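You operate a simulated robot arm through the tools that you are given. There is no shell and no other tool. Be economical: measure what you need, move in short steps, check, and stop when the job is done.

You are at the controls of a simulated robot arm. One attempt, no reset.

Task
Put things in order on the marble sideboard. At the end: the blue sugar shaker is on the green dish; the brass scoop stands where the blue sugar shaker stood; the small grey cloth stands where the brass scoop stood; the small blue cloth stands on top of the white bowl of jelly; whatever was shut is shut again. Leave all else as you found it, and nothing knocked over. Set down upright: sugar shaker.

The check looks at the end state, three seconds after you hand in, the way a careful person would. Anything else that was tipped, shoved, dropped, spilled or broken makes it a failure. Flat cloth is picked up by pressing the open fingertips on it (5 to 10 N) and closing them slowly along it; thin cloth reads only 2 to 8 mm in the jaws.

Robot
A 7-joint arm with a two-finger parallel gripper, fixed in place. Base frame: the origin is at the foot of the arm, x ahead of it, y to its left, z up; the work surface is at about z = 800. Readings come in mm, degrees, newtons and seconds.
With the tool pointing down near the work surface it reaches from about 240 to 680 mm from the base axis. Its first joint turns from -66.0 to 66.0 degrees. Payload 2.4 kg.
The tool frame sits at the grasp point between the pads (the TCP): z along the fingers, y along the line on which they close. The tips reach 30 mm beyond it. Largest opening 94 mm; finger width 28, thickness 10; the body of the gripper, 50 by 96 mm, starts 55 mm behind the TCP.
Orientation is told as [roll, pitch, yaw] about the base's x, y, z axes, in that order, counted from this pose: with the fingers straight down and closing along the base's y, the tool's x points along the base's -x, its y along +y and its z along -z.

Tools
- The arm moves only by the tool arm_command. Its argument "moves" is a list of rows, each an object (a shift or turn left out is 0, a gripper value left out holds the last) with "turn": the turn, a rotation vector about the tool's x, y, z in degrees, a list of three; "linear": the shift along the tool's x, y, z in mm, a list of three; "fingers": the opening, from 0 (shut) to 1 (fully open). In form: [{"turn": [rx, ry, rz], "linear": [x, y, z], "fingers": fingers}, ...]. A call has 1 to 20 rows; each row is the pose to reach, as a shift and turn from the pose commanded when the call began, along the tool's axes at that moment. A row lasts 0.2 s, in which the tool goes at most 50 mm and 8.6 degrees; a call with a longer step from one row to the next is refused whole, and so is a gripper value outside its range. A pose out of reach is approached as far as the arm can. The call stops where the force on the tool passes 40 N (or 10 N more than at its start, if that is more) or the arm is blocked; 0.2 s more then pass. Each finger travels about 153 mm/s and halts on what it meets, pressing with about 32 N; the grip force reading is that of the motor and also rises with nothing between the fingers. The clock runs only during rows and for 0.2 s after the last one: add rows that repeat a pose to give the fingers time. The reply holds the time, the measured pose of the TCP, the force on the tool along the base axes, the opening and the grip force, in the units named above and with some noise, with the torque about the TCP (base axes, N m) and any sound that the robot's microphone picked up.
- Cameras (640 x 400 px; columns grow to the right, rows downward): "scene" is fixed at [39.1, 474.5, 1446.6]; the picture's right is [-0.74, -0.68, 0.00], its down [-0.38, 0.41, -0.83] and it looks along [0.56, -0.61, -0.56] (base axes); focal length 357 px, centre (320, 200). "wrist" rides on the gripper at [76, 14, -102] in the tool frame; the picture's right is [-0.18, 0.98, 0.00], its down [-0.75, -0.14, -0.64] and it looks along [-0.63, -0.12, 0.77] (tool axes); focal length 243 px, centre (320, 200). There is no depth. A picture from a camera that has moved, and an enlarged one, comes with that camera's place and axes in the base frame and with its lens.
- grab_frame(camera): a new picture of that camera. It takes no simulated time.
- enlarge(camera, box): a new picture of the part [left, top, right, bottom] of that camera's present view, enlarged. It takes no simulated time.
- sign_off(): hands the job in; it is judged then, once.

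Work in short steps. Places have to be worked out from the pictures, the camera data and where the tool is seen: move nearer, look again, correct. Check each grasp and each placing, and mend what went wrong. You have 120 turns and 76 pictures in all, those below and enlarged ones among them. Open the gripper and draw the arm clear of the work before you hand the job in, unless the task says otherwise; then end with one line.

The tools are called as name(argument=value, ...) on one line, values as JSON. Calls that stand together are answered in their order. arm_command: Moves the arm, as the interface text tells. Its arguments: {"type":"object","properties":{"moves":{"type":"array","items":{"type":"object","properties":{"turn":{"type":"array","items":{"type":"number"}},"linear":{"type":"array","items":{"type":"number"}},"fingers":{"type":"number"}}}}},"required":["moves"]} The other tools are called the same way: grab_frame (camera) takes a picture; enlarge (camera, box) takes an enlarged picture of a part of a camera's view; sign_off () hands the job in.

At the start:

```text
t: 0.0
eef_pos: [411.8, -34.6, 1094.9]
orientation: [0.0, 0.0, 0.1]
wrist_force: [-0.1, -0.8, -0.1]
moment: [-0.01, 0.0, 0.0]
opening: 94.0
gripper_force: 0.0
```

scene: 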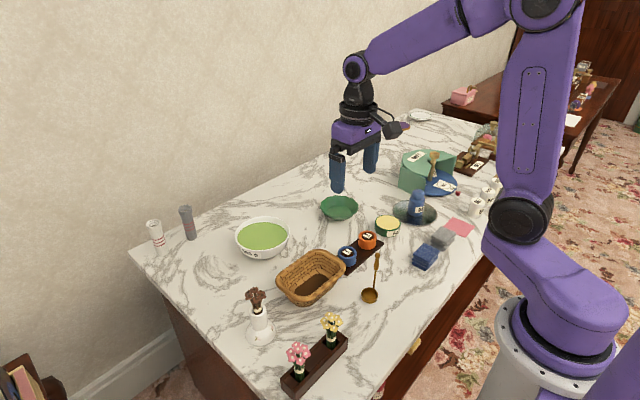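
wrist: 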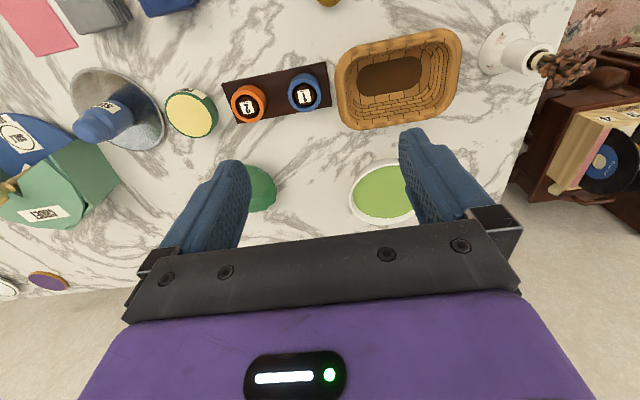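

I start with enlarged views of the scene to identify the objects.

enlarge(camera="scene", box=[320, 130, 520, 310])

enlarge(camera="scene", box=[140, 190, 400, 400])

enlarge(camera="wrist", box=[0, 0, 340, 212])

```text
2.22 times, centred on (420, 220) of scene
camera zoom: at [39.1, 474.5, 1446.6], right [-0.74, -0.68, 0.0], down [-0.38, 0.41, -0.83], along [0.56, -0.61, -0.56], focal length 793 px, centre (98, 156)
```

zoom: 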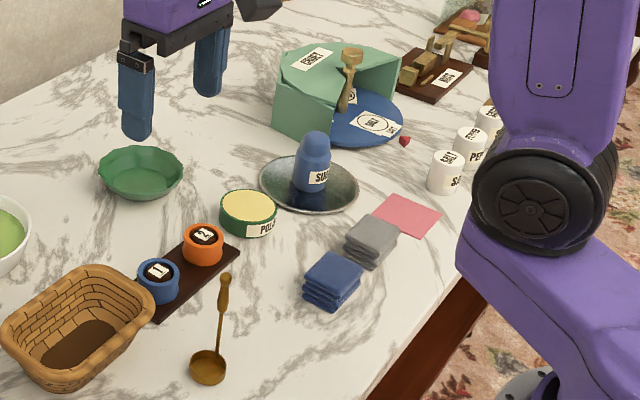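

```text
1.90 times, centred on (270, 295) of scene
camera zoom: at [39.1, 474.5, 1446.6], right [-0.74, -0.68, 0.0], down [-0.38, 0.41, -0.83], along [0.56, -0.61, -0.56], focal length 680 px, centre (415, 19)
```

zoom: 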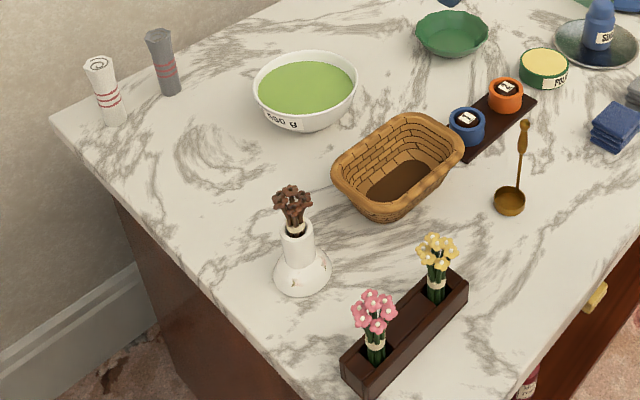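

```text
1.88 times, centred on (170, 106) of wrist
camera zoom: at [337.7, -20.4, 1196.7], right [0.18, 0.98, 0.0], down [0.75, -0.14, 0.64], along [0.63, -0.12, -0.77], focal length 457 px, centre (602, 377)
```

zoom: 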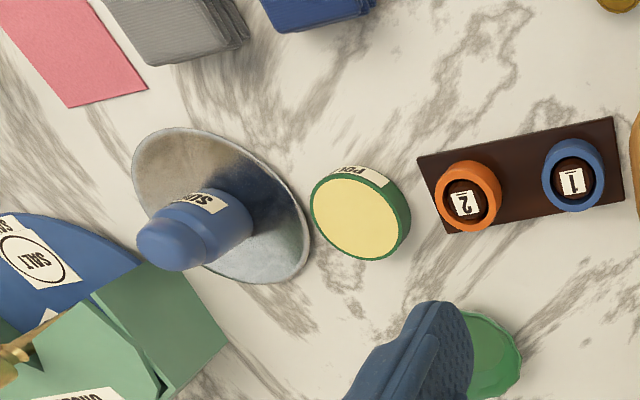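

Now tighter views of ambiguous items: the green box with a brass handle, the two rolls at the wall, the ladle, and the cloths.

enlarge(camera="scene", box=[380, 140, 510, 225])

enlarge(camera="scene", box=[340, 200, 480, 310])

enlarge(camera="scene", box=[135, 190, 295, 270])

```text
4.71 times, centred on (445, 182) of scene
camera zoom: at [39.1, 474.5, 1446.6], right [-0.74, -0.68, 0.0], down [-0.38, 0.41, -0.83], along [0.56, -0.61, -0.56], focal length 1679 px, centre (-268, 282)
```

zoom: 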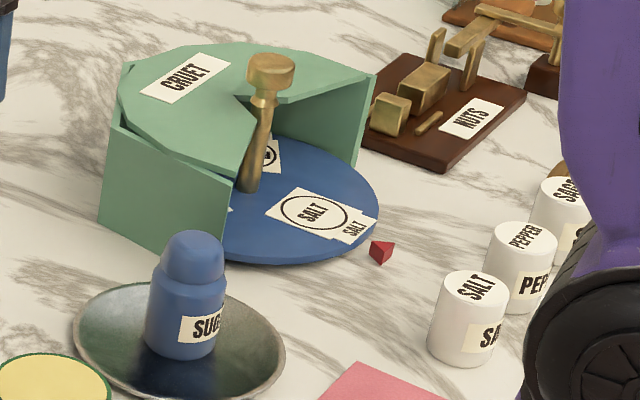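

```text
3.64 times, centred on (410, 255) of scene
camera zoom: at [39.1, 474.5, 1446.6], right [-0.74, -0.68, 0.0], down [-0.38, 0.41, -0.83], along [0.56, -0.61, -0.56], focal length 1298 px, centre (-7, 0)
```

zoom: 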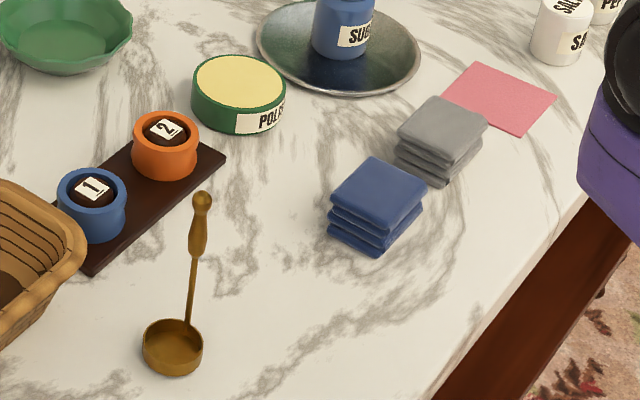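

```text
4.00 times, centred on (215, 230) of scene
camera zoom: at [39.1, 474.5, 1446.6], right [-0.74, -0.68, 0.0], down [-0.38, 0.41, -0.83], along [0.56, -0.61, -0.56], focal length 1427 px, centre (740, 80)
```

zoom: 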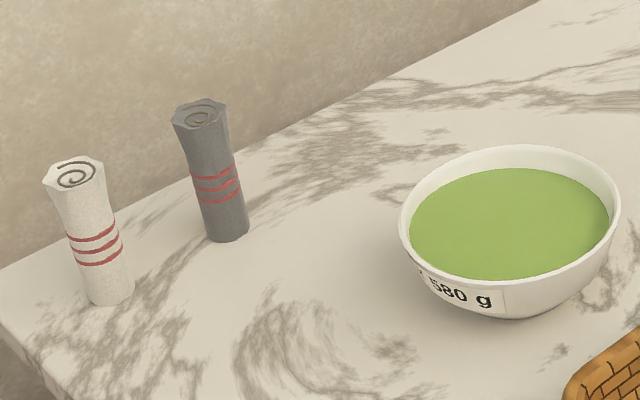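

Judging from the picture: scoop near (322,0) with an upright handle, shaker near (416,-368), dish near (598,-220), jelly bowl near (639,45), cloths near (293,-200) and (293,-297). I move back to look with the wrist camera.

arm_command(moves=[{"linear": [38, -29, 0]}, {"linear": [76, -58, 0]}, {"linear": [114, -87, 0]}, {"linear": [152, -115, 0]}, {"linear": [152, -115, 0]}])

grab_frame(camera="wrist")

```text
t: 1.2
eef_pos: [260.4, -149.2, 1093.1]
orientation: [0.1, 0.0, 0.0]
wrist_force: [-0.7, -0.5, 0.2]
moment: [-0.01, -0.02, 0.01]
opening: 93.7
gripper_force: 0.1
```

```text
67 pictures are left
camera wrist: at [184.0, -134.6, 1195.6], right [0.18, 0.98, 0.0], down [0.75, -0.14, 0.64], along [0.63, -0.12, -0.77], focal length 243 px, centre (320, 200)
```

wrist: 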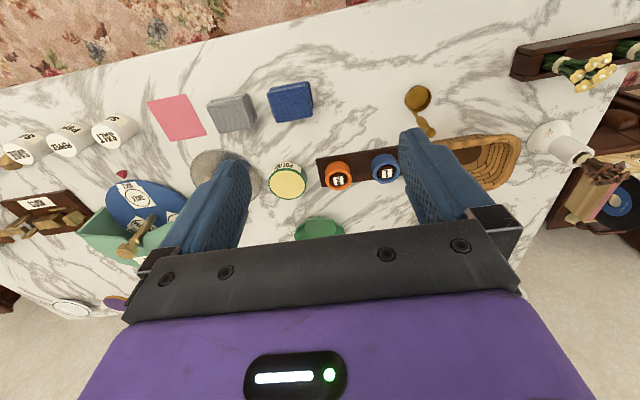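

The scoop has a vertical handle with its top near (334,-31,920). Now I hover above the shaker to locate it.

arm_command(moves=[{"linear": [-26, -36, 7]}, {"linear": [-52, -73, 14]}, {"linear": [-78, -110, 21]}, {"linear": [-104, -146, 28]}, {"linear": [-130, -183, 35]}, {"linear": [-156, -219, 43]}, {"linear": [-156, -219, 43]}])

grab_frame(camera="wrist")

```text
t: 2.8
eef_pos: [416.3, -369.7, 1054.2]
orientation: [0.0, 0.0, 0.0]
wrist_force: [-0.2, -1.2, -0.1]
moment: [0.03, 0.0, -0.01]
opening: 93.9
gripper_force: 0.1
```

```text
66 pictures are left
camera wrist: at [340.4, -354.8, 1155.7], right [0.18, 0.98, 0.0], down [0.75, -0.14, 0.64], along [0.63, -0.12, -0.77], focal length 243 px, centre (320, 200)
```

wrist: 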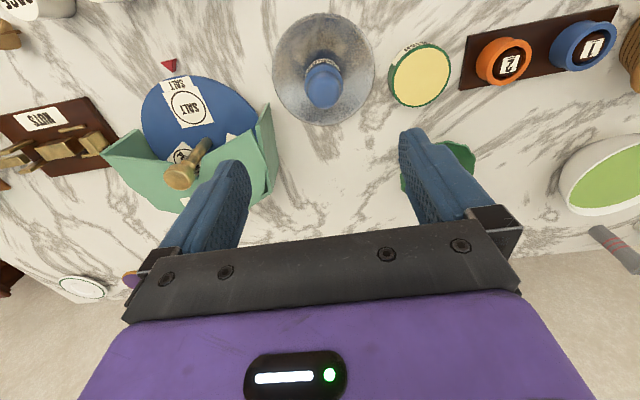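

Shaker axis is at about (411,-366). The cruet wall is near y=-430, so I narrow the fingers and drop to just above the shaker top to check the alignment.

arm_command(moves=[{"linear": [5, 4, 30], "fingers": 0.75}, {"linear": [5, 4, 75], "fingers": 0.75}, {"linear": [5, 4, 119], "fingers": 0.75}, {"linear": [5, 4, 119], "fingers": 0.75}])

grab_frame(camera="wrist")

enlarge(camera="scene", box=[370, 120, 490, 240])

```text
t: 3.8
eef_pos: [412.6, -364.6, 932.3]
orientation: [0.0, 0.0, -0.1]
wrist_force: [-0.3, -0.2, 0.0]
moment: [0.05, -0.01, 0.02]
opening: 70.7
gripper_force: 0.0
```

```text
65 pictures are left
camera wrist: at [336.9, -350.2, 1034.4], right [0.18, 0.98, 0.0], down [0.75, -0.14, 0.64], along [0.63, -0.12, -0.77], focal length 243 px, centre (320, 200)
```

wrist: 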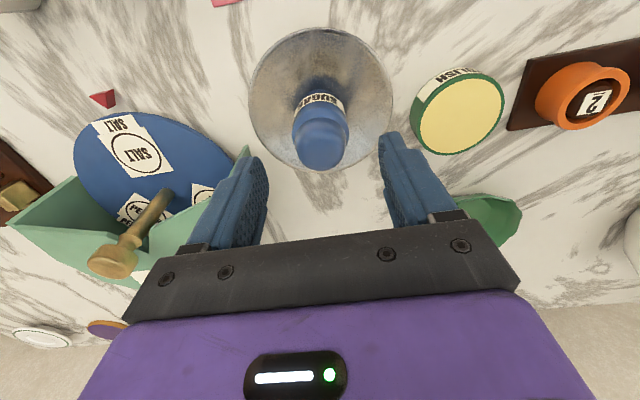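

```text
3.33 times, centred on (430, 180) of scene
camera zoom: at [39.1, 474.5, 1446.6], right [-0.74, -0.68, 0.0], down [-0.38, 0.41, -0.83], along [0.56, -0.61, -0.56], focal length 1189 px, centre (-47, 267)
```

zoom: 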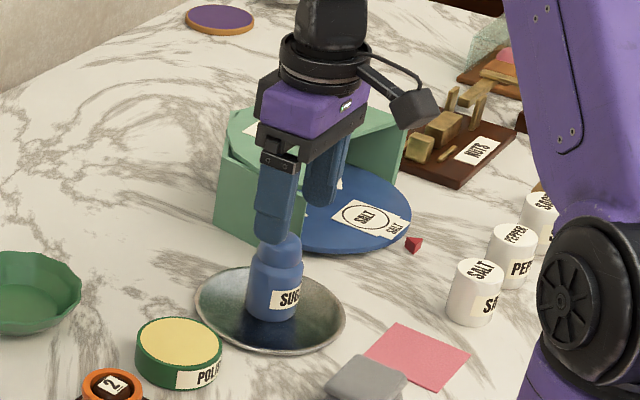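

Shaker is centred between the fingers; its top is about z=900. I descend so the TCP is at 856 (gripper body clears the top) and close.

arm_command(moves=[{"linear": [2, 0, 38], "fingers": 0.75}, {"linear": [2, 0, 76], "fingers": 0.75}, {"linear": [2, 0, 76], "fingers": 0.75}, {"linear": [2, 0, 76], "fingers": 0.6}, {"linear": [2, 0, 76], "fingers": 0.5}, {"linear": [2, 0, 76], "fingers": 0.4}, {"linear": [2, 0, 76], "fingers": 0.3}, {"linear": [2, 0, 76], "fingers": 0.3}])

```text
t: 5.6
eef_pos: [410.1, -365.2, 857.5]
orientation: [0.1, 0.0, -0.1]
wrist_force: [0.3, 0.0, 0.0]
moment: [0.01, -0.02, 0.01]
opening: 49.6
gripper_force: 32.3
```

The shaker is held at 49.6 mm. I lift it 80 mm and check the load and picture.

arm_command(moves=[{"linear": [0, 0, -15], "fingers": 0.3}, {"linear": [0, 0, -45], "fingers": 0.3}, {"linear": [0, 0, -80], "fingers": 0.3}, {"linear": [0, 0, -80], "fingers": 0.3}])

grab_frame(camera="scene")

enlarge(camera="scene", box=[300, 120, 460, 240])

```text
t: 6.6
eef_pos: [411.1, -365.4, 936.4]
orientation: [0.0, -0.1, 0.0]
wrist_force: [-0.1, 0.3, -0.8]
moment: [0.02, 0.06, -0.03]
opening: 49.6
gripper_force: 32.2
```

```text
63 pictures are left
```

scene: 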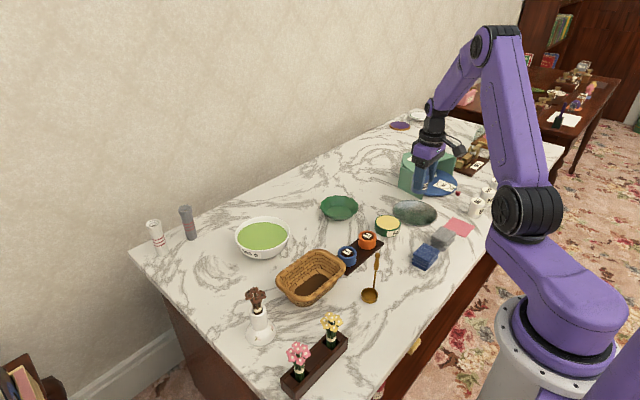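

```text
3.33 times, centred on (380, 180) of scene
camera zoom: at [39.1, 474.5, 1446.6], right [-0.74, -0.68, 0.0], down [-0.38, 0.41, -0.83], along [0.56, -0.61, -0.56], focal length 1189 px, centre (120, 267)
```

zoom: 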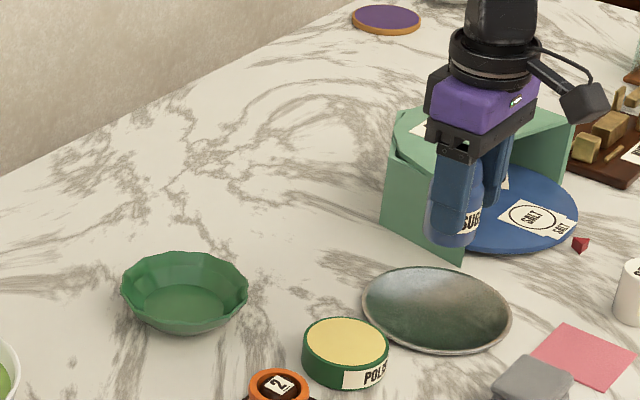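

Lifted cleanly; the plate is undisturbed. I carry the shaker to above the dish and look.

arm_command(moves=[{"linear": [0, 15, -20], "fingers": 0.3}, {"linear": [-25, 45, -30], "fingers": 0.3}, {"linear": [-60, 75, -40], "fingers": 0.3}, {"linear": [-95, 100, -40], "fingers": 0.3}, {"linear": [-130, 120, -40], "fingers": 0.3}, {"linear": [-165, 138, -40], "fingers": 0.3}, {"linear": [-187, 145, -40], "fingers": 0.3}, {"linear": [-187, 145, -40], "fingers": 0.3}])

grab_frame(camera="wrist")

enlarge(camera="scene", box=[260, 120, 420, 240])

```text
t: 8.4
eef_pos: [596.6, -219.9, 976.5]
orientation: [-0.1, 0.0, 0.0]
wrist_force: [-0.5, -1.0, -2.3]
moment: [-0.04, -0.02, 0.01]
opening: 49.6
gripper_force: 32.4
```

```text
61 pictures are left
camera wrist: at [520.6, -205.3, 1078.9], right [0.18, 0.98, 0.0], down [0.75, -0.14, 0.64], along [0.63, -0.12, -0.77], focal length 243 px, centre (320, 200)
```

wrist: 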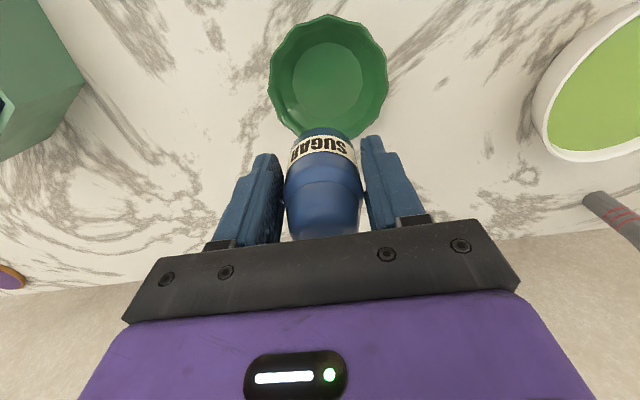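

```text
3.33 times, centred on (340, 180) of scene
camera zoom: at [39.1, 474.5, 1446.6], right [-0.74, -0.68, 0.0], down [-0.38, 0.41, -0.83], along [0.56, -0.61, -0.56], focal length 1189 px, centre (253, 267)
```

zoom: 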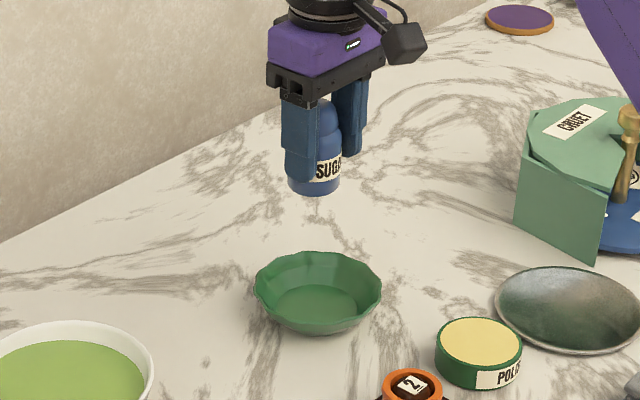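

Combining both views, the dish floor centre is about (583,-212). I shift there and lower to about 10 mm above the floor.

arm_command(moves=[{"linear": [13, 7, 0], "fingers": 0.3}, {"linear": [13, 7, 35], "fingers": 0.3}, {"linear": [13, 7, 65], "fingers": 0.3}, {"linear": [13, 7, 65], "fingers": 0.3}])

grab_frame(camera="wrist")

enlarge(camera="scene", box=[290, 150, 390, 225])

```text
t: 9.4
eef_pos: [585.0, -212.5, 911.5]
orientation: [0.0, 0.0, 0.0]
wrist_force: [0.0, -0.3, -1.6]
moment: [-0.01, 0.0, 0.0]
opening: 49.3
gripper_force: 32.0
```

```text
59 pictures are left
camera wrist: at [508.1, -199.7, 1013.3], right [0.18, 0.98, 0.0], down [0.75, -0.14, 0.64], along [0.63, -0.12, -0.77], focal length 243 px, centre (320, 200)
```

wrist: 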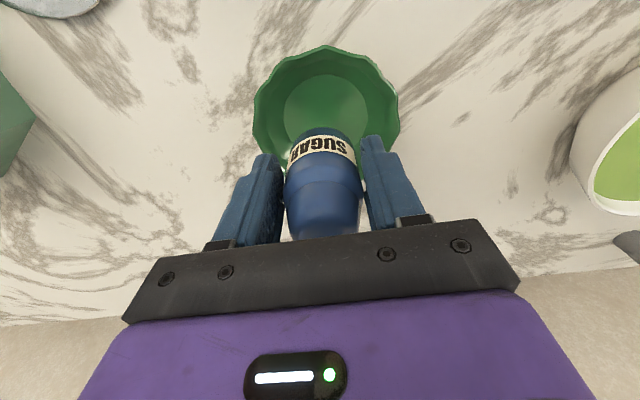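

```text
5.33 times, centred on (340, 188) of scene
camera zoom: at [39.1, 474.5, 1446.6], right [-0.74, -0.68, 0.0], down [-0.38, 0.41, -0.83], along [0.56, -0.61, -0.56], focal length 1903 px, centre (213, 267)
```

zoom: 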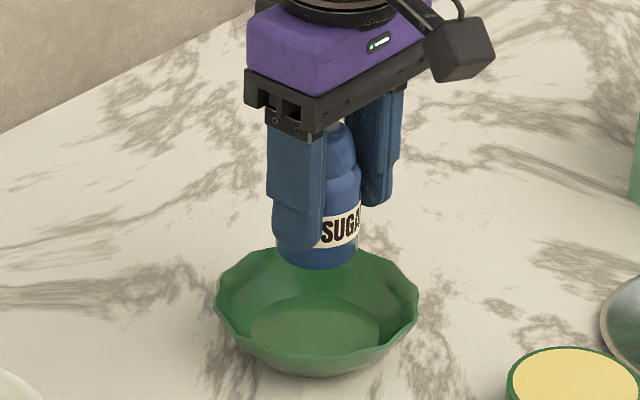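

Well aligned in both views. I lower to just above the dish floor.

arm_command(moves=[{"linear": [0, 1, 25], "fingers": 0.3}, {"linear": [0, 1, 42], "fingers": 0.3}, {"linear": [0, 1, 48], "fingers": 0.3}, {"linear": [0, 1, 50], "fingers": 0.3}])

enlarge(camera="scene", box=[290, 150, 390, 225])

```text
t: 10.4
eef_pos: [586.2, -211.3, 861.4]
orientation: [0.0, 0.1, 0.0]
wrist_force: [-0.7, -0.9, -1.4]
moment: [0.0, 0.03, 0.01]
opening: 49.6
gripper_force: 31.3
```

```text
5.33 times, centred on (340, 188) of scene
camera zoom: at [39.1, 474.5, 1446.6], right [-0.74, -0.68, 0.0], down [-0.38, 0.41, -0.83], along [0.56, -0.61, -0.56], focal length 1903 px, centre (213, 267)
```

zoom: 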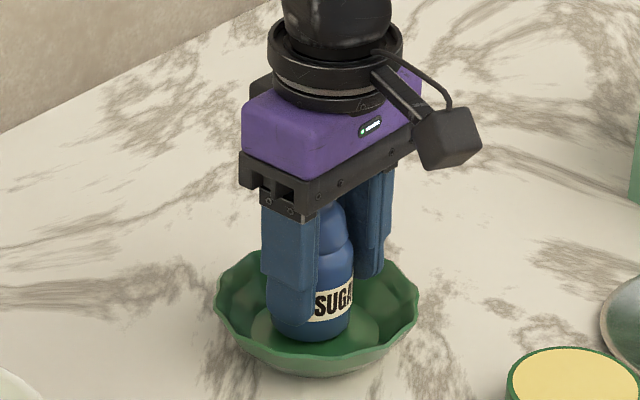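

Still in free air by the force reading; I lower a few millimetres more.

arm_command(moves=[{"linear": [1, 0, 1.5], "fingers": 0.3}, {"linear": [1, 0, 3], "fingers": 0.3}])

```text
t: 11.0
eef_pos: [584.0, -211.4, 858.0]
orientation: [0.1, 0.0, -0.1]
wrist_force: [-0.2, 0.1, -0.1]
moment: [-0.01, 0.06, 0.01]
opening: 48.9
gripper_force: 31.5
```

arm_command(moves=[{"linear": [0, 0, 1], "fingers": 0.3}, {"linear": [0, 0, 1.5], "fingers": 0.3}])

```text
t: 11.6
eef_pos: [584.2, -212.1, 858.7]
orientation: [-0.1, -0.3, 0.0]
wrist_force: [0.8, -2.8, 10.8]
moment: [-0.04, 0.05, -0.06]
opening: 49.2
gripper_force: 32.0
```

Contact at 10.8 N upward: the shaker stands on the dish floor. I open slowly and limited, then rise.

arm_command(moves=[{"linear": [0, 0, 0], "fingers": 0.55}, {"linear": [0, 0, 0], "fingers": 0.62}, {"linear": [0, 0, 0], "fingers": 0.66}, {"linear": [0, 0, 0], "fingers": 0.66}, {"linear": [0, 0, -20], "fingers": 0.66}, {"linear": [0, 0, -60], "fingers": 0.66}, {"linear": [0, 0, -105], "fingers": 0.66}, {"linear": [0, 0, -130], "fingers": 0.66}])

enlarge(camera="scene", box=[290, 150, 390, 225])

```text
t: 13.4
eef_pos: [581.7, -213.7, 986.3]
orientation: [0.0, 0.0, 0.0]
wrist_force: [-0.1, 0.1, 0.0]
moment: [0.0, -0.01, -0.01]
opening: 62.0
gripper_force: 0.1
```

```text
5.33 times, centred on (340, 188) of scene
camera zoom: at [39.1, 474.5, 1446.6], right [-0.74, -0.68, 0.0], down [-0.38, 0.41, -0.83], along [0.56, -0.61, -0.56], focal length 1903 px, centre (213, 267)
```

zoom: 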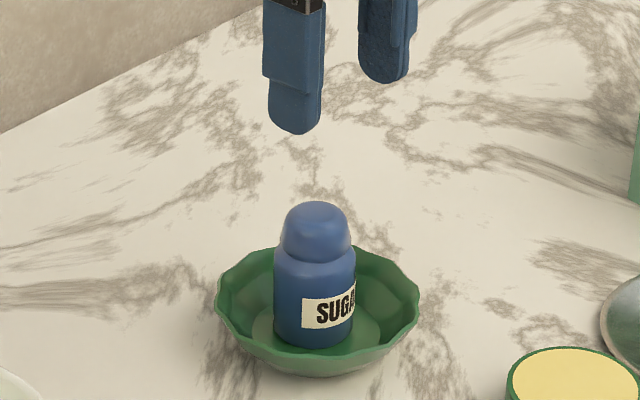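

The shaker stands upright in the dish. Next I go above the scoop handle and look.

arm_command(moves=[{"linear": [30, 20, -24], "fingers": 0.66}, {"linear": [70, 48, -24], "fingers": 0.66}, {"linear": [110, 78, -24], "fingers": 0.66}, {"linear": [150, 108, -24], "fingers": 0.66}, {"linear": [190, 138, -24], "fingers": 0.66}, {"linear": [225, 165, -24], "fingers": 0.66}, {"linear": [248, 183, -24], "fingers": 0.66}, {"linear": [248, 183, -24], "fingers": 0.66}])

grab_frame(camera="wrist")

enlarge(camera="scene", box=[310, 210, 430, 310])

```text
t: 15.2
eef_pos: [335.0, -27.5, 1011.8]
orientation: [0.0, 0.0, 0.1]
wrist_force: [-0.8, -0.8, -0.7]
moment: [-0.01, 0.03, 0.01]
opening: 62.1
gripper_force: 0.1
```

```text
55 pictures are left
camera wrist: at [259.8, -13.4, 1113.6], right [0.18, 0.98, 0.0], down [0.75, -0.14, 0.64], along [0.63, -0.12, -0.77], focal length 243 px, centre (320, 200)
```

wrist: 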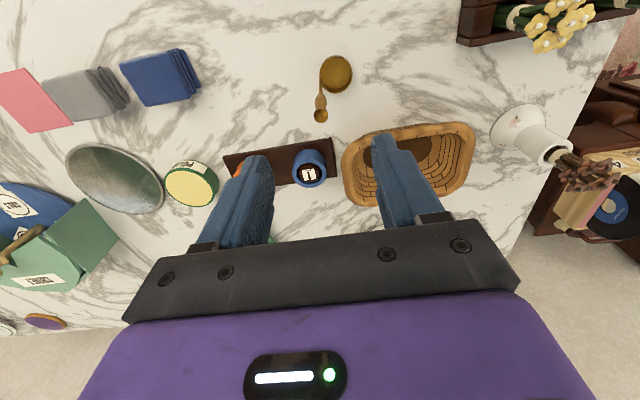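

```text
4.00 times, centred on (370, 260) of scene
camera zoom: at [39.1, 474.5, 1446.6], right [-0.74, -0.68, 0.0], down [-0.38, 0.41, -0.83], along [0.56, -0.61, -0.56], focal length 1427 px, centre (120, -40)
```

zoom: 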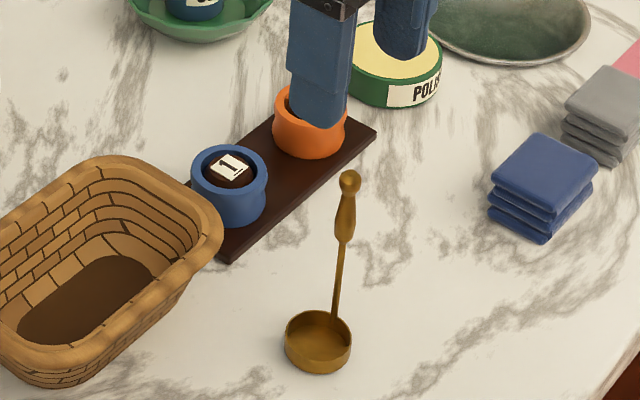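

The handle is at about (330,-27), straight between the fingers, with the cup towards +y. I descend and close on the thick part of the handle.

arm_command(moves=[{"linear": [4, 1, 40], "fingers": 0.6}, {"linear": [4, 1, 85], "fingers": 0.5}, {"linear": [4, 1, 118], "fingers": 0.4}, {"linear": [4, 1, 118], "fingers": 0.4}])

enlarge(camera="scene", box=[310, 210, 430, 310])

grab_frame(camera="wrist")

```text
t: 16.2
eef_pos: [330.1, -25.5, 894.0]
orientation: [0.0, 0.1, -0.1]
wrist_force: [0.8, 0.3, 0.2]
moment: [0.04, 0.01, 0.02]
opening: 37.5
gripper_force: 0.0
```

```text
4.00 times, centred on (370, 260) of scene
camera zoom: at [39.1, 474.5, 1446.6], right [-0.74, -0.68, 0.0], down [-0.38, 0.41, -0.83], along [0.56, -0.61, -0.56], focal length 1427 px, centre (120, -40)
```

zoom: 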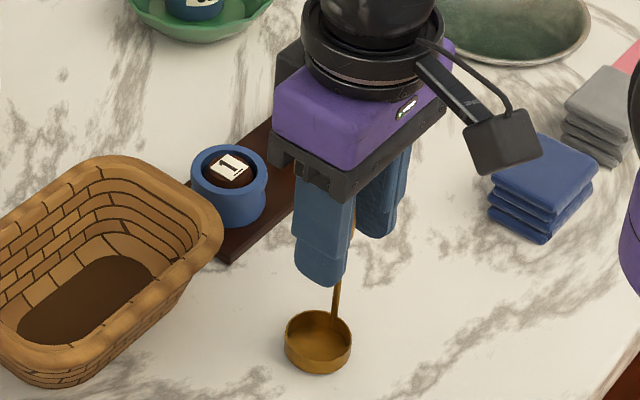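

```text
52 pictures are left
camera wrist: at [255.1, -12.6, 996.8], right [0.18, 0.98, 0.0], down [0.75, -0.14, 0.64], along [0.63, -0.12, -0.77], focal length 243 px, centre (320, 200)
```

wrist: 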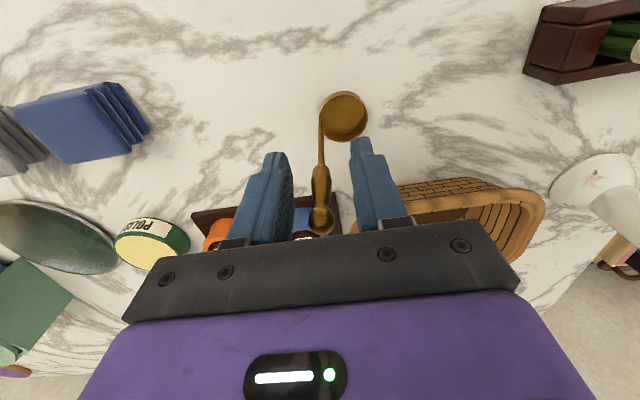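

The handle is centred; I close slowly.

arm_command(moves=[{"fingers": 0.3}, {"fingers": 0.22}, {"fingers": 0.15}, {"fingers": 0.08}, {"fingers": 0.03}, {"fingers": 0.0}, {"fingers": 0.0}])

```text
t: 17.8
eef_pos: [331.2, -26.2, 894.6]
orientation: [0.0, -0.1, 0.1]
wrist_force: [1.1, 0.3, 0.6]
moment: [-0.01, 0.03, 0.0]
opening: 11.1
gripper_force: 32.1
```

Held at 11 mm. I lift 60 mm and check the picture.

arm_command(moves=[{"linear": [0, 0, -10], "fingers": 0}, {"linear": [0, 0, -35], "fingers": 0}, {"linear": [0, 0, -70], "fingers": 0}, {"linear": [0, 0, -70], "fingers": 0}])

enlarge(camera="scene", box=[310, 190, 430, 310])

grab_frame(camera="wrist")

```text
t: 18.8
eef_pos: [329.6, -27.5, 962.8]
orientation: [-0.1, -0.1, 0.0]
wrist_force: [-0.3, -0.1, -0.8]
moment: [0.0, -0.01, 0.01]
opening: 11.1
gripper_force: 32.6
```

```text
3.33 times, centred on (370, 250) of scene
camera zoom: at [39.1, 474.5, 1446.6], right [-0.74, -0.68, 0.0], down [-0.38, 0.41, -0.83], along [0.56, -0.61, -0.56], focal length 1189 px, centre (153, 33)
```

zoom: 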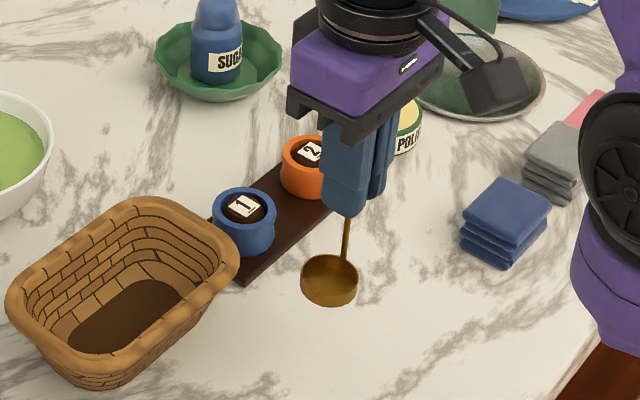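

```text
50 pictures are left
camera wrist: at [254.2, -13.9, 1064.6], right [0.18, 0.98, 0.0], down [0.75, -0.14, 0.64], along [0.63, -0.12, -0.77], focal length 243 px, centre (320, 200)
```

wrist: 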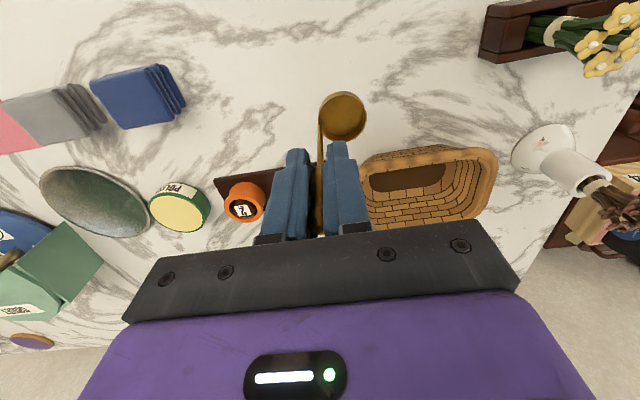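

The scoop hangs straight, with its cup about 17 mm to +y of the TCP. I carry it above the plate.

arm_command(moves=[{"linear": [-5, -25, -27], "fingers": 0}, {"linear": [-15, -65, -27], "fingers": 0}, {"linear": [-25, -107, -27], "fingers": 0}, {"linear": [-35, -149, -27], "fingers": 0}, {"linear": [-45, -191, -27], "fingers": 0}, {"linear": [-55, -233, -27], "fingers": 0}, {"linear": [-65, -275, -27], "fingers": 0}, {"linear": [-75, -315, -27], "fingers": 0}, {"linear": [-80, -345, -27], "fingers": 0}, {"linear": [-83, -355, -27], "fingers": 0}, {"linear": [-83, -355, -27], "fingers": 0}])

grab_frame(camera="wrist")

enlarge(camera="scene", box=[370, 120, 490, 240])

```text
t: 21.2
eef_pos: [416.3, -383.9, 989.1]
orientation: [0.0, 0.0, 0.0]
wrist_force: [0.3, -0.4, -0.4]
moment: [-0.02, 0.02, -0.04]
opening: 11.3
gripper_force: 32.0
```

```text
49 pictures are left
camera wrist: at [340.4, -369.8, 1091.7], right [0.18, 0.98, 0.0], down [0.75, -0.14, 0.64], along [0.63, -0.12, -0.77], focal length 243 px, centre (320, 200)
```

wrist: 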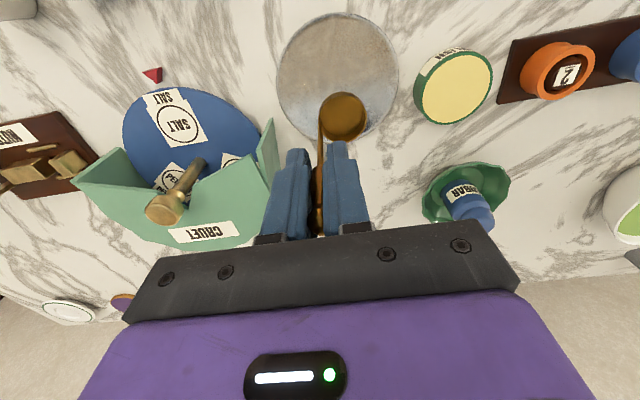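

```text
3.33 times, centred on (430, 180) of scene
camera zoom: at [39.1, 474.5, 1446.6], right [-0.74, -0.68, 0.0], down [-0.38, 0.41, -0.83], along [0.56, -0.61, -0.56], focal length 1189 px, centre (-47, 267)
```

zoom: 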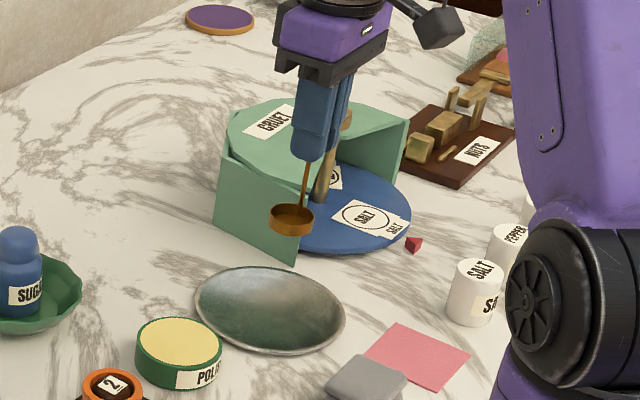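

Cup is almost above the plate centre; I shift a few millimetres and lower to about 15 mm above the plate.

arm_command(moves=[{"linear": [3, 2, 25], "fingers": 0}, {"linear": [3, 2, 55], "fingers": 0}, {"linear": [3, 2, 77], "fingers": 0}, {"linear": [3, 2, 77], "fingers": 0}])

grab_frame(camera="wrist")

enlarge(camera="scene", box=[380, 150, 480, 230])

```text
t: 22.2
eef_pos: [410.1, -381.4, 912.7]
orientation: [-0.1, 0.0, 0.0]
wrist_force: [-0.6, 0.7, -0.9]
moment: [0.01, 0.0, 0.02]
opening: 11.2
gripper_force: 32.2
```

```text
47 pictures are left
camera wrist: at [335.6, -367.5, 1014.3], right [0.18, 0.98, 0.0], down [0.75, -0.14, 0.64], along [0.63, -0.12, -0.77], focal length 243 px, centre (320, 200)
```

wrist: 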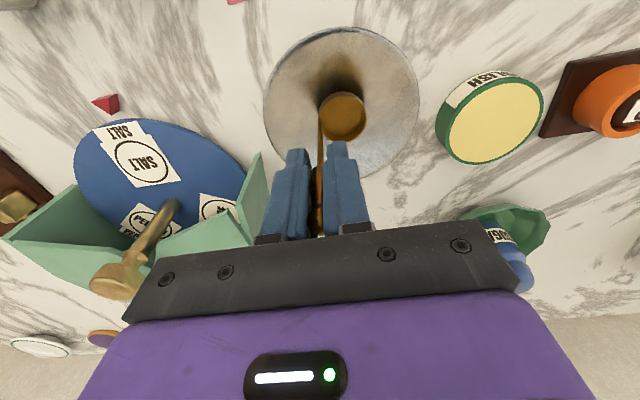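

```text
5.00 times, centred on (430, 190) of scene
camera zoom: at [39.1, 474.5, 1446.6], right [-0.74, -0.68, 0.0], down [-0.38, 0.41, -0.83], along [0.56, -0.61, -0.56], focal length 1784 px, centre (-230, 250)
```

zoom: 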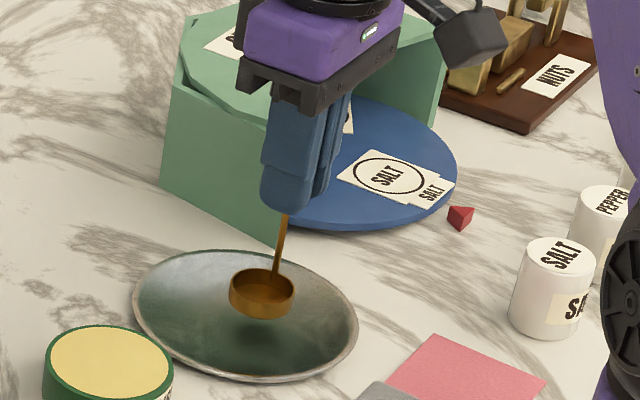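

Allowing for perspective, the plate centre is about (413,-363). I shift 4 mm and lower to just above the plate.

arm_command(moves=[{"linear": [-4, 2, 4], "fingers": 0}, {"linear": [-4, 2, 10], "fingers": 0}, {"linear": [-4, 2, 11.5], "fingers": 0}])

enlarge(camera="scene", box=[380, 150, 480, 230])

```text
t: 23.0
eef_pos: [415.8, -380.0, 901.6]
orientation: [-0.1, 0.0, 0.0]
wrist_force: [0.9, -0.2, -0.1]
moment: [-0.02, -0.01, 0.03]
opening: 11.2
gripper_force: 31.6
```

```text
5.00 times, centred on (430, 190) of scene
camera zoom: at [39.1, 474.5, 1446.6], right [-0.74, -0.68, 0.0], down [-0.38, 0.41, -0.83], along [0.56, -0.61, -0.56], focal length 1784 px, centre (-230, 250)
```

zoom: 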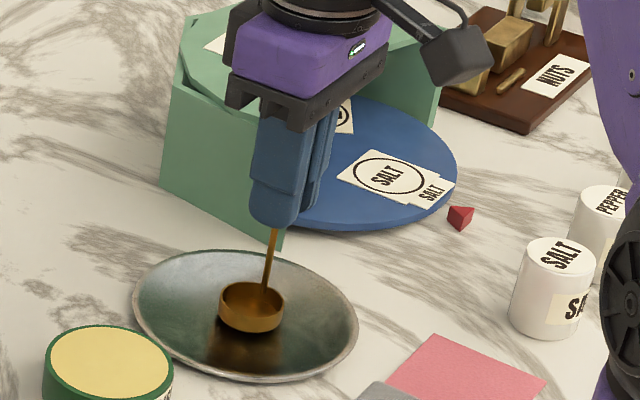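

Centred. I lower in fine steps to contact.

arm_command(moves=[{"linear": [0, 0, 1], "fingers": 0}, {"linear": [0, 0, 2], "fingers": 0}])

```text
t: 23.6
eef_pos: [415.8, -378.7, 901.3]
orientation: [-0.1, -0.1, 0.1]
wrist_force: [-2.8, 0.3, 8.9]
moment: [0.15, 0.16, 0.03]
opening: 11.1
gripper_force: 32.0
```

Contact at 8.9 N. I ease up slightly and release slowly, then rise.

arm_command(moves=[{"linear": [0, 0, -1], "fingers": 0}, {"linear": [0, 0, -1], "fingers": 0.15}, {"linear": [0, 0, -1], "fingers": 0.22}, {"linear": [0, 0, -1], "fingers": 0.3}, {"linear": [0, 0, -1], "fingers": 0.35}])

enlarge(camera="scene", box=[380, 150, 480, 230])

grab_frame(camera="wrist")

```text
t: 24.8
eef_pos: [414.9, -378.0, 900.4]
orientation: [0.0, -0.1, 0.0]
wrist_force: [0.8, -0.4, -0.3]
moment: [-0.01, -0.01, -0.01]
opening: 32.9
gripper_force: 0.2
```

```text
5.00 times, centred on (430, 190) of scene
camera zoom: at [39.1, 474.5, 1446.6], right [-0.74, -0.68, 0.0], down [-0.38, 0.41, -0.83], along [0.56, -0.61, -0.56], focal length 1784 px, centre (-230, 250)
```

zoom: 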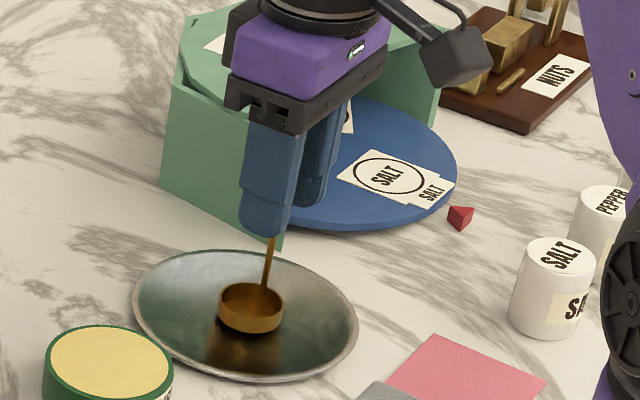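

```text
43 pictures are left
camera wrist: at [339.6, -364.7, 1003.1], right [0.18, 0.98, 0.0], down [0.75, -0.14, 0.64], along [0.63, -0.12, -0.77], focal length 243 px, centre (320, 200)
```

wrist: 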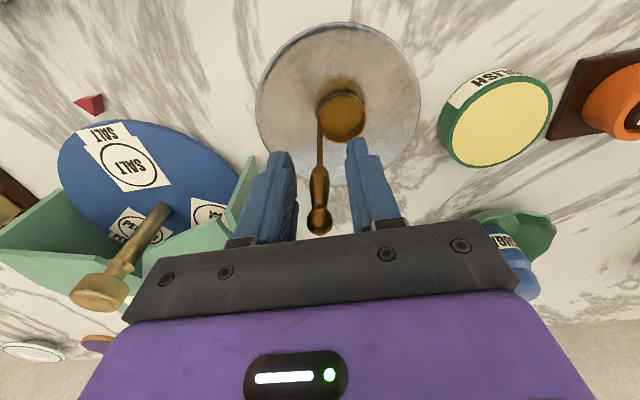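

The scoop stands freely. I rise and move above the grey cloth.

arm_command(moves=[{"linear": [0, 0, -30]}, {"linear": [0, 0, -75]}, {"linear": [15, 10, -110]}, {"linear": [50, 35, -110]}, {"linear": [90, 60, -110]}, {"linear": [120, 80, -100]}, {"linear": [120, 80, -90], "fingers": 0.9}, {"linear": [120, 80, -90], "fingers": 0.9}])

grab_frame(camera="wrist")

enlarge(camera="scene", box=[360, 180, 500, 280])

```text
t: 26.6
eef_pos: [295.8, -296.4, 990.7]
orientation: [-0.1, 0.0, 0.0]
wrist_force: [0.8, -1.4, 0.1]
moment: [-0.01, 0.01, -0.06]
opening: 84.8
gripper_force: 0.1
```

```text
42 pictures are left
camera wrist: at [219.9, -283.5, 1091.4], right [0.18, 0.98, 0.0], down [0.75, -0.14, 0.64], along [0.63, -0.12, -0.77], focal length 243 px, centre (320, 200)
```

wrist: 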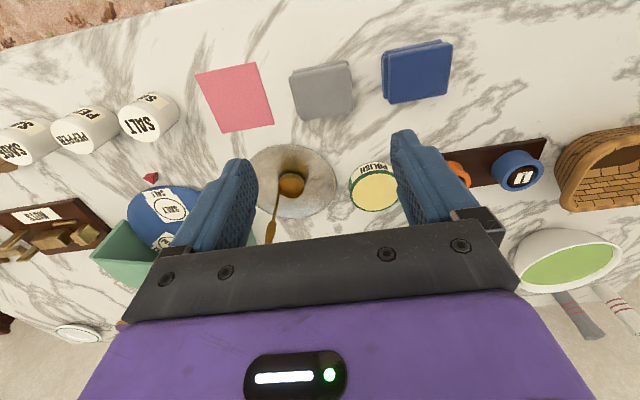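

```text
4.00 times, centred on (430, 230) of scene
camera zoom: at [39.1, 474.5, 1446.6], right [-0.74, -0.68, 0.0], down [-0.38, 0.41, -0.83], along [0.56, -0.61, -0.56], focal length 1427 px, centre (-120, 80)
```

zoom: 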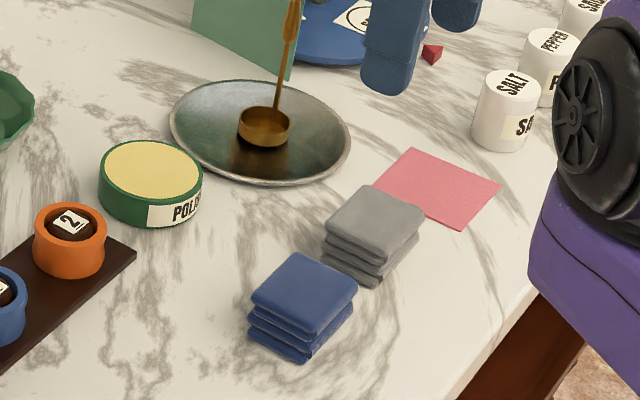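

Closer look at the cloths in the wrist view for position and yaw.

enlarge(camera="wrist", box=[190, 20, 470, 150])

```text
2.29 times, centred on (330, 85) of wrist
camera zoom: at [219.9, -283.5, 1091.4], right [0.18, 0.98, 0.0], down [0.75, -0.14, 0.64], along [0.63, -0.12, -0.77], focal length 555 px, centre (297, 463)
```

zoom: 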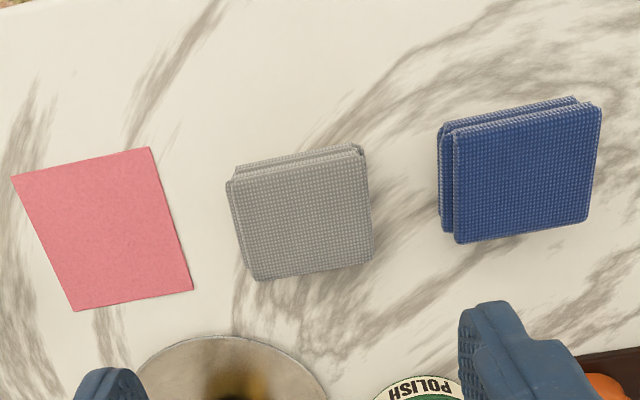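

The grey stack spans about x 274–320, y −324…−267, unrotated. I descend around it with a 73 mm opening, pausing above.

arm_command(moves=[{"linear": [-1, 1, 40], "fingers": 0.78}, {"linear": [-1, 1, 85], "fingers": 0.78}, {"linear": [-1, 1, 122], "fingers": 0.78}, {"linear": [-1, 1, 122], "fingers": 0.78}])

grab_frame(camera="wrist")

enlarge(camera="scene", box=[380, 180, 500, 280])

```text
t: 27.6
eef_pos: [295.1, -296.9, 864.8]
orientation: [0.0, 0.0, -0.1]
wrist_force: [0.2, 0.3, 0.2]
moment: [-0.01, 0.02, 0.01]
opening: 73.4
gripper_force: 0.1
```

```text
39 pictures are left
camera wrist: at [220.0, -282.5, 967.7], right [0.18, 0.98, 0.0], down [0.75, -0.14, 0.64], along [0.63, -0.12, -0.77], focal length 243 px, centre (320, 200)
```

wrist: 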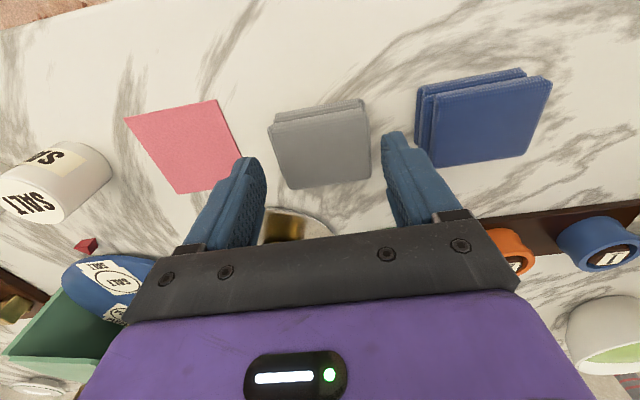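

```text
4.00 times, centred on (440, 230) of scene
camera zoom: at [39.1, 474.5, 1446.6], right [-0.74, -0.68, 0.0], down [-0.38, 0.41, -0.83], along [0.56, -0.61, -0.56], focal length 1427 px, centre (-160, 80)
```

zoom: 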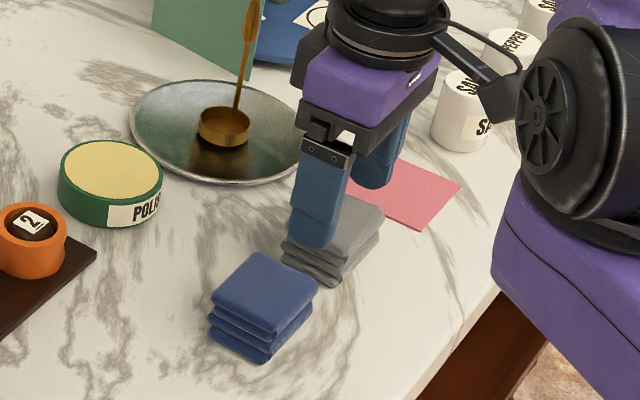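

Aligned with a few millimetres margin each side. I descend so the tips sit just above the marble.

arm_command(moves=[{"linear": [-3, 1, 10], "fingers": 0.78}, {"linear": [-3, 1, 22], "fingers": 0.78}, {"linear": [-3, 1, 29], "fingers": 0.78}, {"linear": [-3, 1, 29], "fingers": 0.78}])

```text
t: 28.6
eef_pos: [299.4, -295.8, 839.0]
orientation: [0.1, 0.0, 0.0]
wrist_force: [0.0, 0.3, 0.8]
moment: [-0.01, 0.01, -0.03]
opening: 73.4
gripper_force: 0.0
```

Tips at about 808; I go 4 mm lower and close gradually to 0.52, watching the reading.

arm_command(moves=[{"linear": [0, 0, 4], "fingers": 0.78}, {"linear": [0, 0, 4], "fingers": 0.7}, {"linear": [0, 0, 4], "fingers": 0.65}, {"linear": [0, 0, 4], "fingers": 0.6}, {"linear": [0, 0, 4], "fingers": 0.56}, {"linear": [0, 0, 4], "fingers": 0.52}, {"linear": [0, 0, 4], "fingers": 0.52}])

grab_frame(camera="wrist")

```text
t: 30.2
eef_pos: [298.7, -296.5, 835.1]
orientation: [-0.1, 0.0, 0.0]
wrist_force: [0.0, 0.8, 0.7]
moment: [-0.02, -0.01, 0.0]
opening: 65.3
gripper_force: 32.1
```

```text
37 pictures are left
camera wrist: at [223.9, -282.0, 937.4], right [0.18, 0.98, 0.0], down [0.75, -0.14, 0.64], along [0.63, -0.12, -0.77], focal length 243 px, centre (320, 200)
```

wrist: 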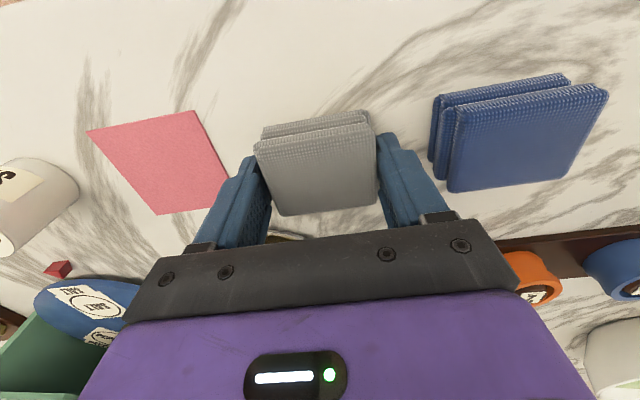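

Gripped at 65 mm with full force. I lift.

arm_command(moves=[{"linear": [0, 0, -10], "fingers": 0.5}, {"linear": [0, 0, -35], "fingers": 0.5}, {"linear": [0, 0, -75], "fingers": 0.5}, {"linear": [0, 0, -75], "fingers": 0.5}])

grab_frame(camera="wrist")

enlarge(camera="scene", box=[360, 170, 500, 280])

```text
t: 31.2
eef_pos: [296.8, -297.4, 909.8]
orientation: [0.0, 0.0, 0.0]
wrist_force: [-0.5, 0.6, 0.2]
moment: [0.01, 0.02, -0.02]
opening: 65.3
gripper_force: 32.2
```

```text
36 pictures are left
camera wrist: at [221.1, -283.2, 1012.0], right [0.18, 0.98, 0.0], down [0.75, -0.14, 0.64], along [0.63, -0.12, -0.77], focal length 243 px, centre (320, 200)
```

wrist: 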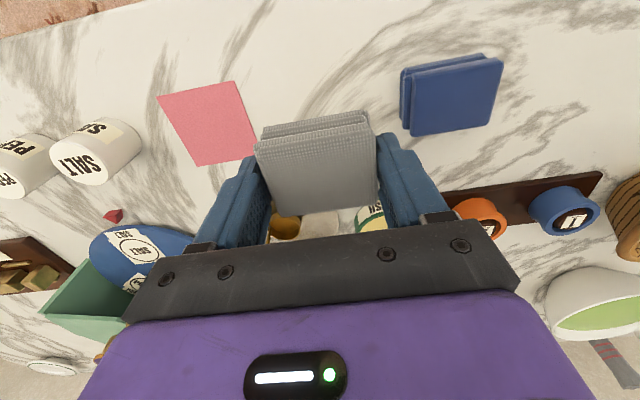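

```text
3.64 times, centred on (430, 225) of scene
camera zoom: at [39.1, 474.5, 1446.6], right [-0.74, -0.68, 0.0], down [-0.38, 0.41, -0.83], along [0.56, -0.61, -0.56], focal length 1298 px, centre (-80, 109)
```

zoom: 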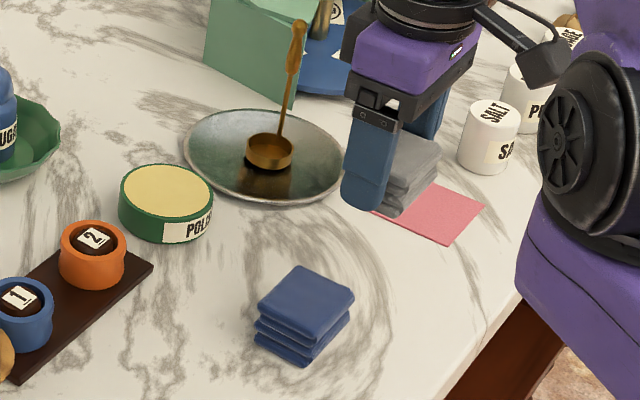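

The whole stack came up. I carry it to the scoop's old place around (328,-13).

arm_command(moves=[{"linear": [-3, 25, 0], "fingers": 0.5}, {"linear": [-7, 65, 0], "fingers": 0.5}, {"linear": [-11, 105, 0], "fingers": 0.5}, {"linear": [-15, 145, 0], "fingers": 0.5}, {"linear": [-20, 185, 0], "fingers": 0.5}, {"linear": [-25, 225, 0], "fingers": 0.5}, {"linear": [-29, 260, 0], "fingers": 0.5}, {"linear": [-31, 284, 0], "fingers": 0.5}, {"linear": [-31, 284, 20], "fingers": 0.5}, {"linear": [-31, 284, 45], "fingers": 0.5}, {"linear": [-31, 284, 62], "fingers": 0.5}, {"linear": [-31, 284, 62], "fingers": 0.5}])

enlarge(camera="scene", box=[310, 210, 430, 310])

```text
t: 33.8
eef_pos: [330.7, -9.4, 848.1]
orientation: [0.0, -0.1, 0.0]
wrist_force: [0.0, -0.1, 0.7]
moment: [-0.03, -0.01, 0.01]
opening: 65.1
gripper_force: 31.9
```

```text
4.00 times, centred on (370, 260) of scene
camera zoom: at [39.1, 474.5, 1446.6], right [-0.74, -0.68, 0.0], down [-0.38, 0.41, -0.83], along [0.56, -0.61, -0.56], focal length 1427 px, centre (120, -40)
```

zoom: 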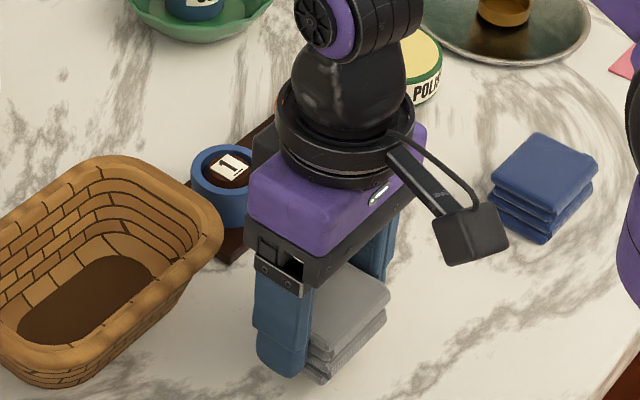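

Height is fine; I correct 3 mm and lower to the original grip height until contact.

arm_command(moves=[{"linear": [3, -3, 5], "fingers": 0.5}, {"linear": [3, -3, 11], "fingers": 0.5}, {"linear": [3, -3, 11.5], "fingers": 0.5}])

```text
t: 34.6
eef_pos: [328.2, -14.3, 837.5]
orientation: [0.0, 0.1, 0.0]
wrist_force: [0.7, -0.6, -0.8]
moment: [0.0, -0.02, 0.0]
opening: 65.1
gripper_force: 31.5
```

arm_command(moves=[{"linear": [0, 0, 1.5], "fingers": 0.5}, {"linear": [0, 0, 2.5], "fingers": 0.5}])

```text
t: 35.2
eef_pos: [327.4, -14.3, 835.6]
orientation: [0.0, 0.0, 0.0]
wrist_force: [-0.6, 0.2, 8.5]
moment: [-0.01, 0.02, 0.01]
opening: 65.1
gripper_force: 32.1
```

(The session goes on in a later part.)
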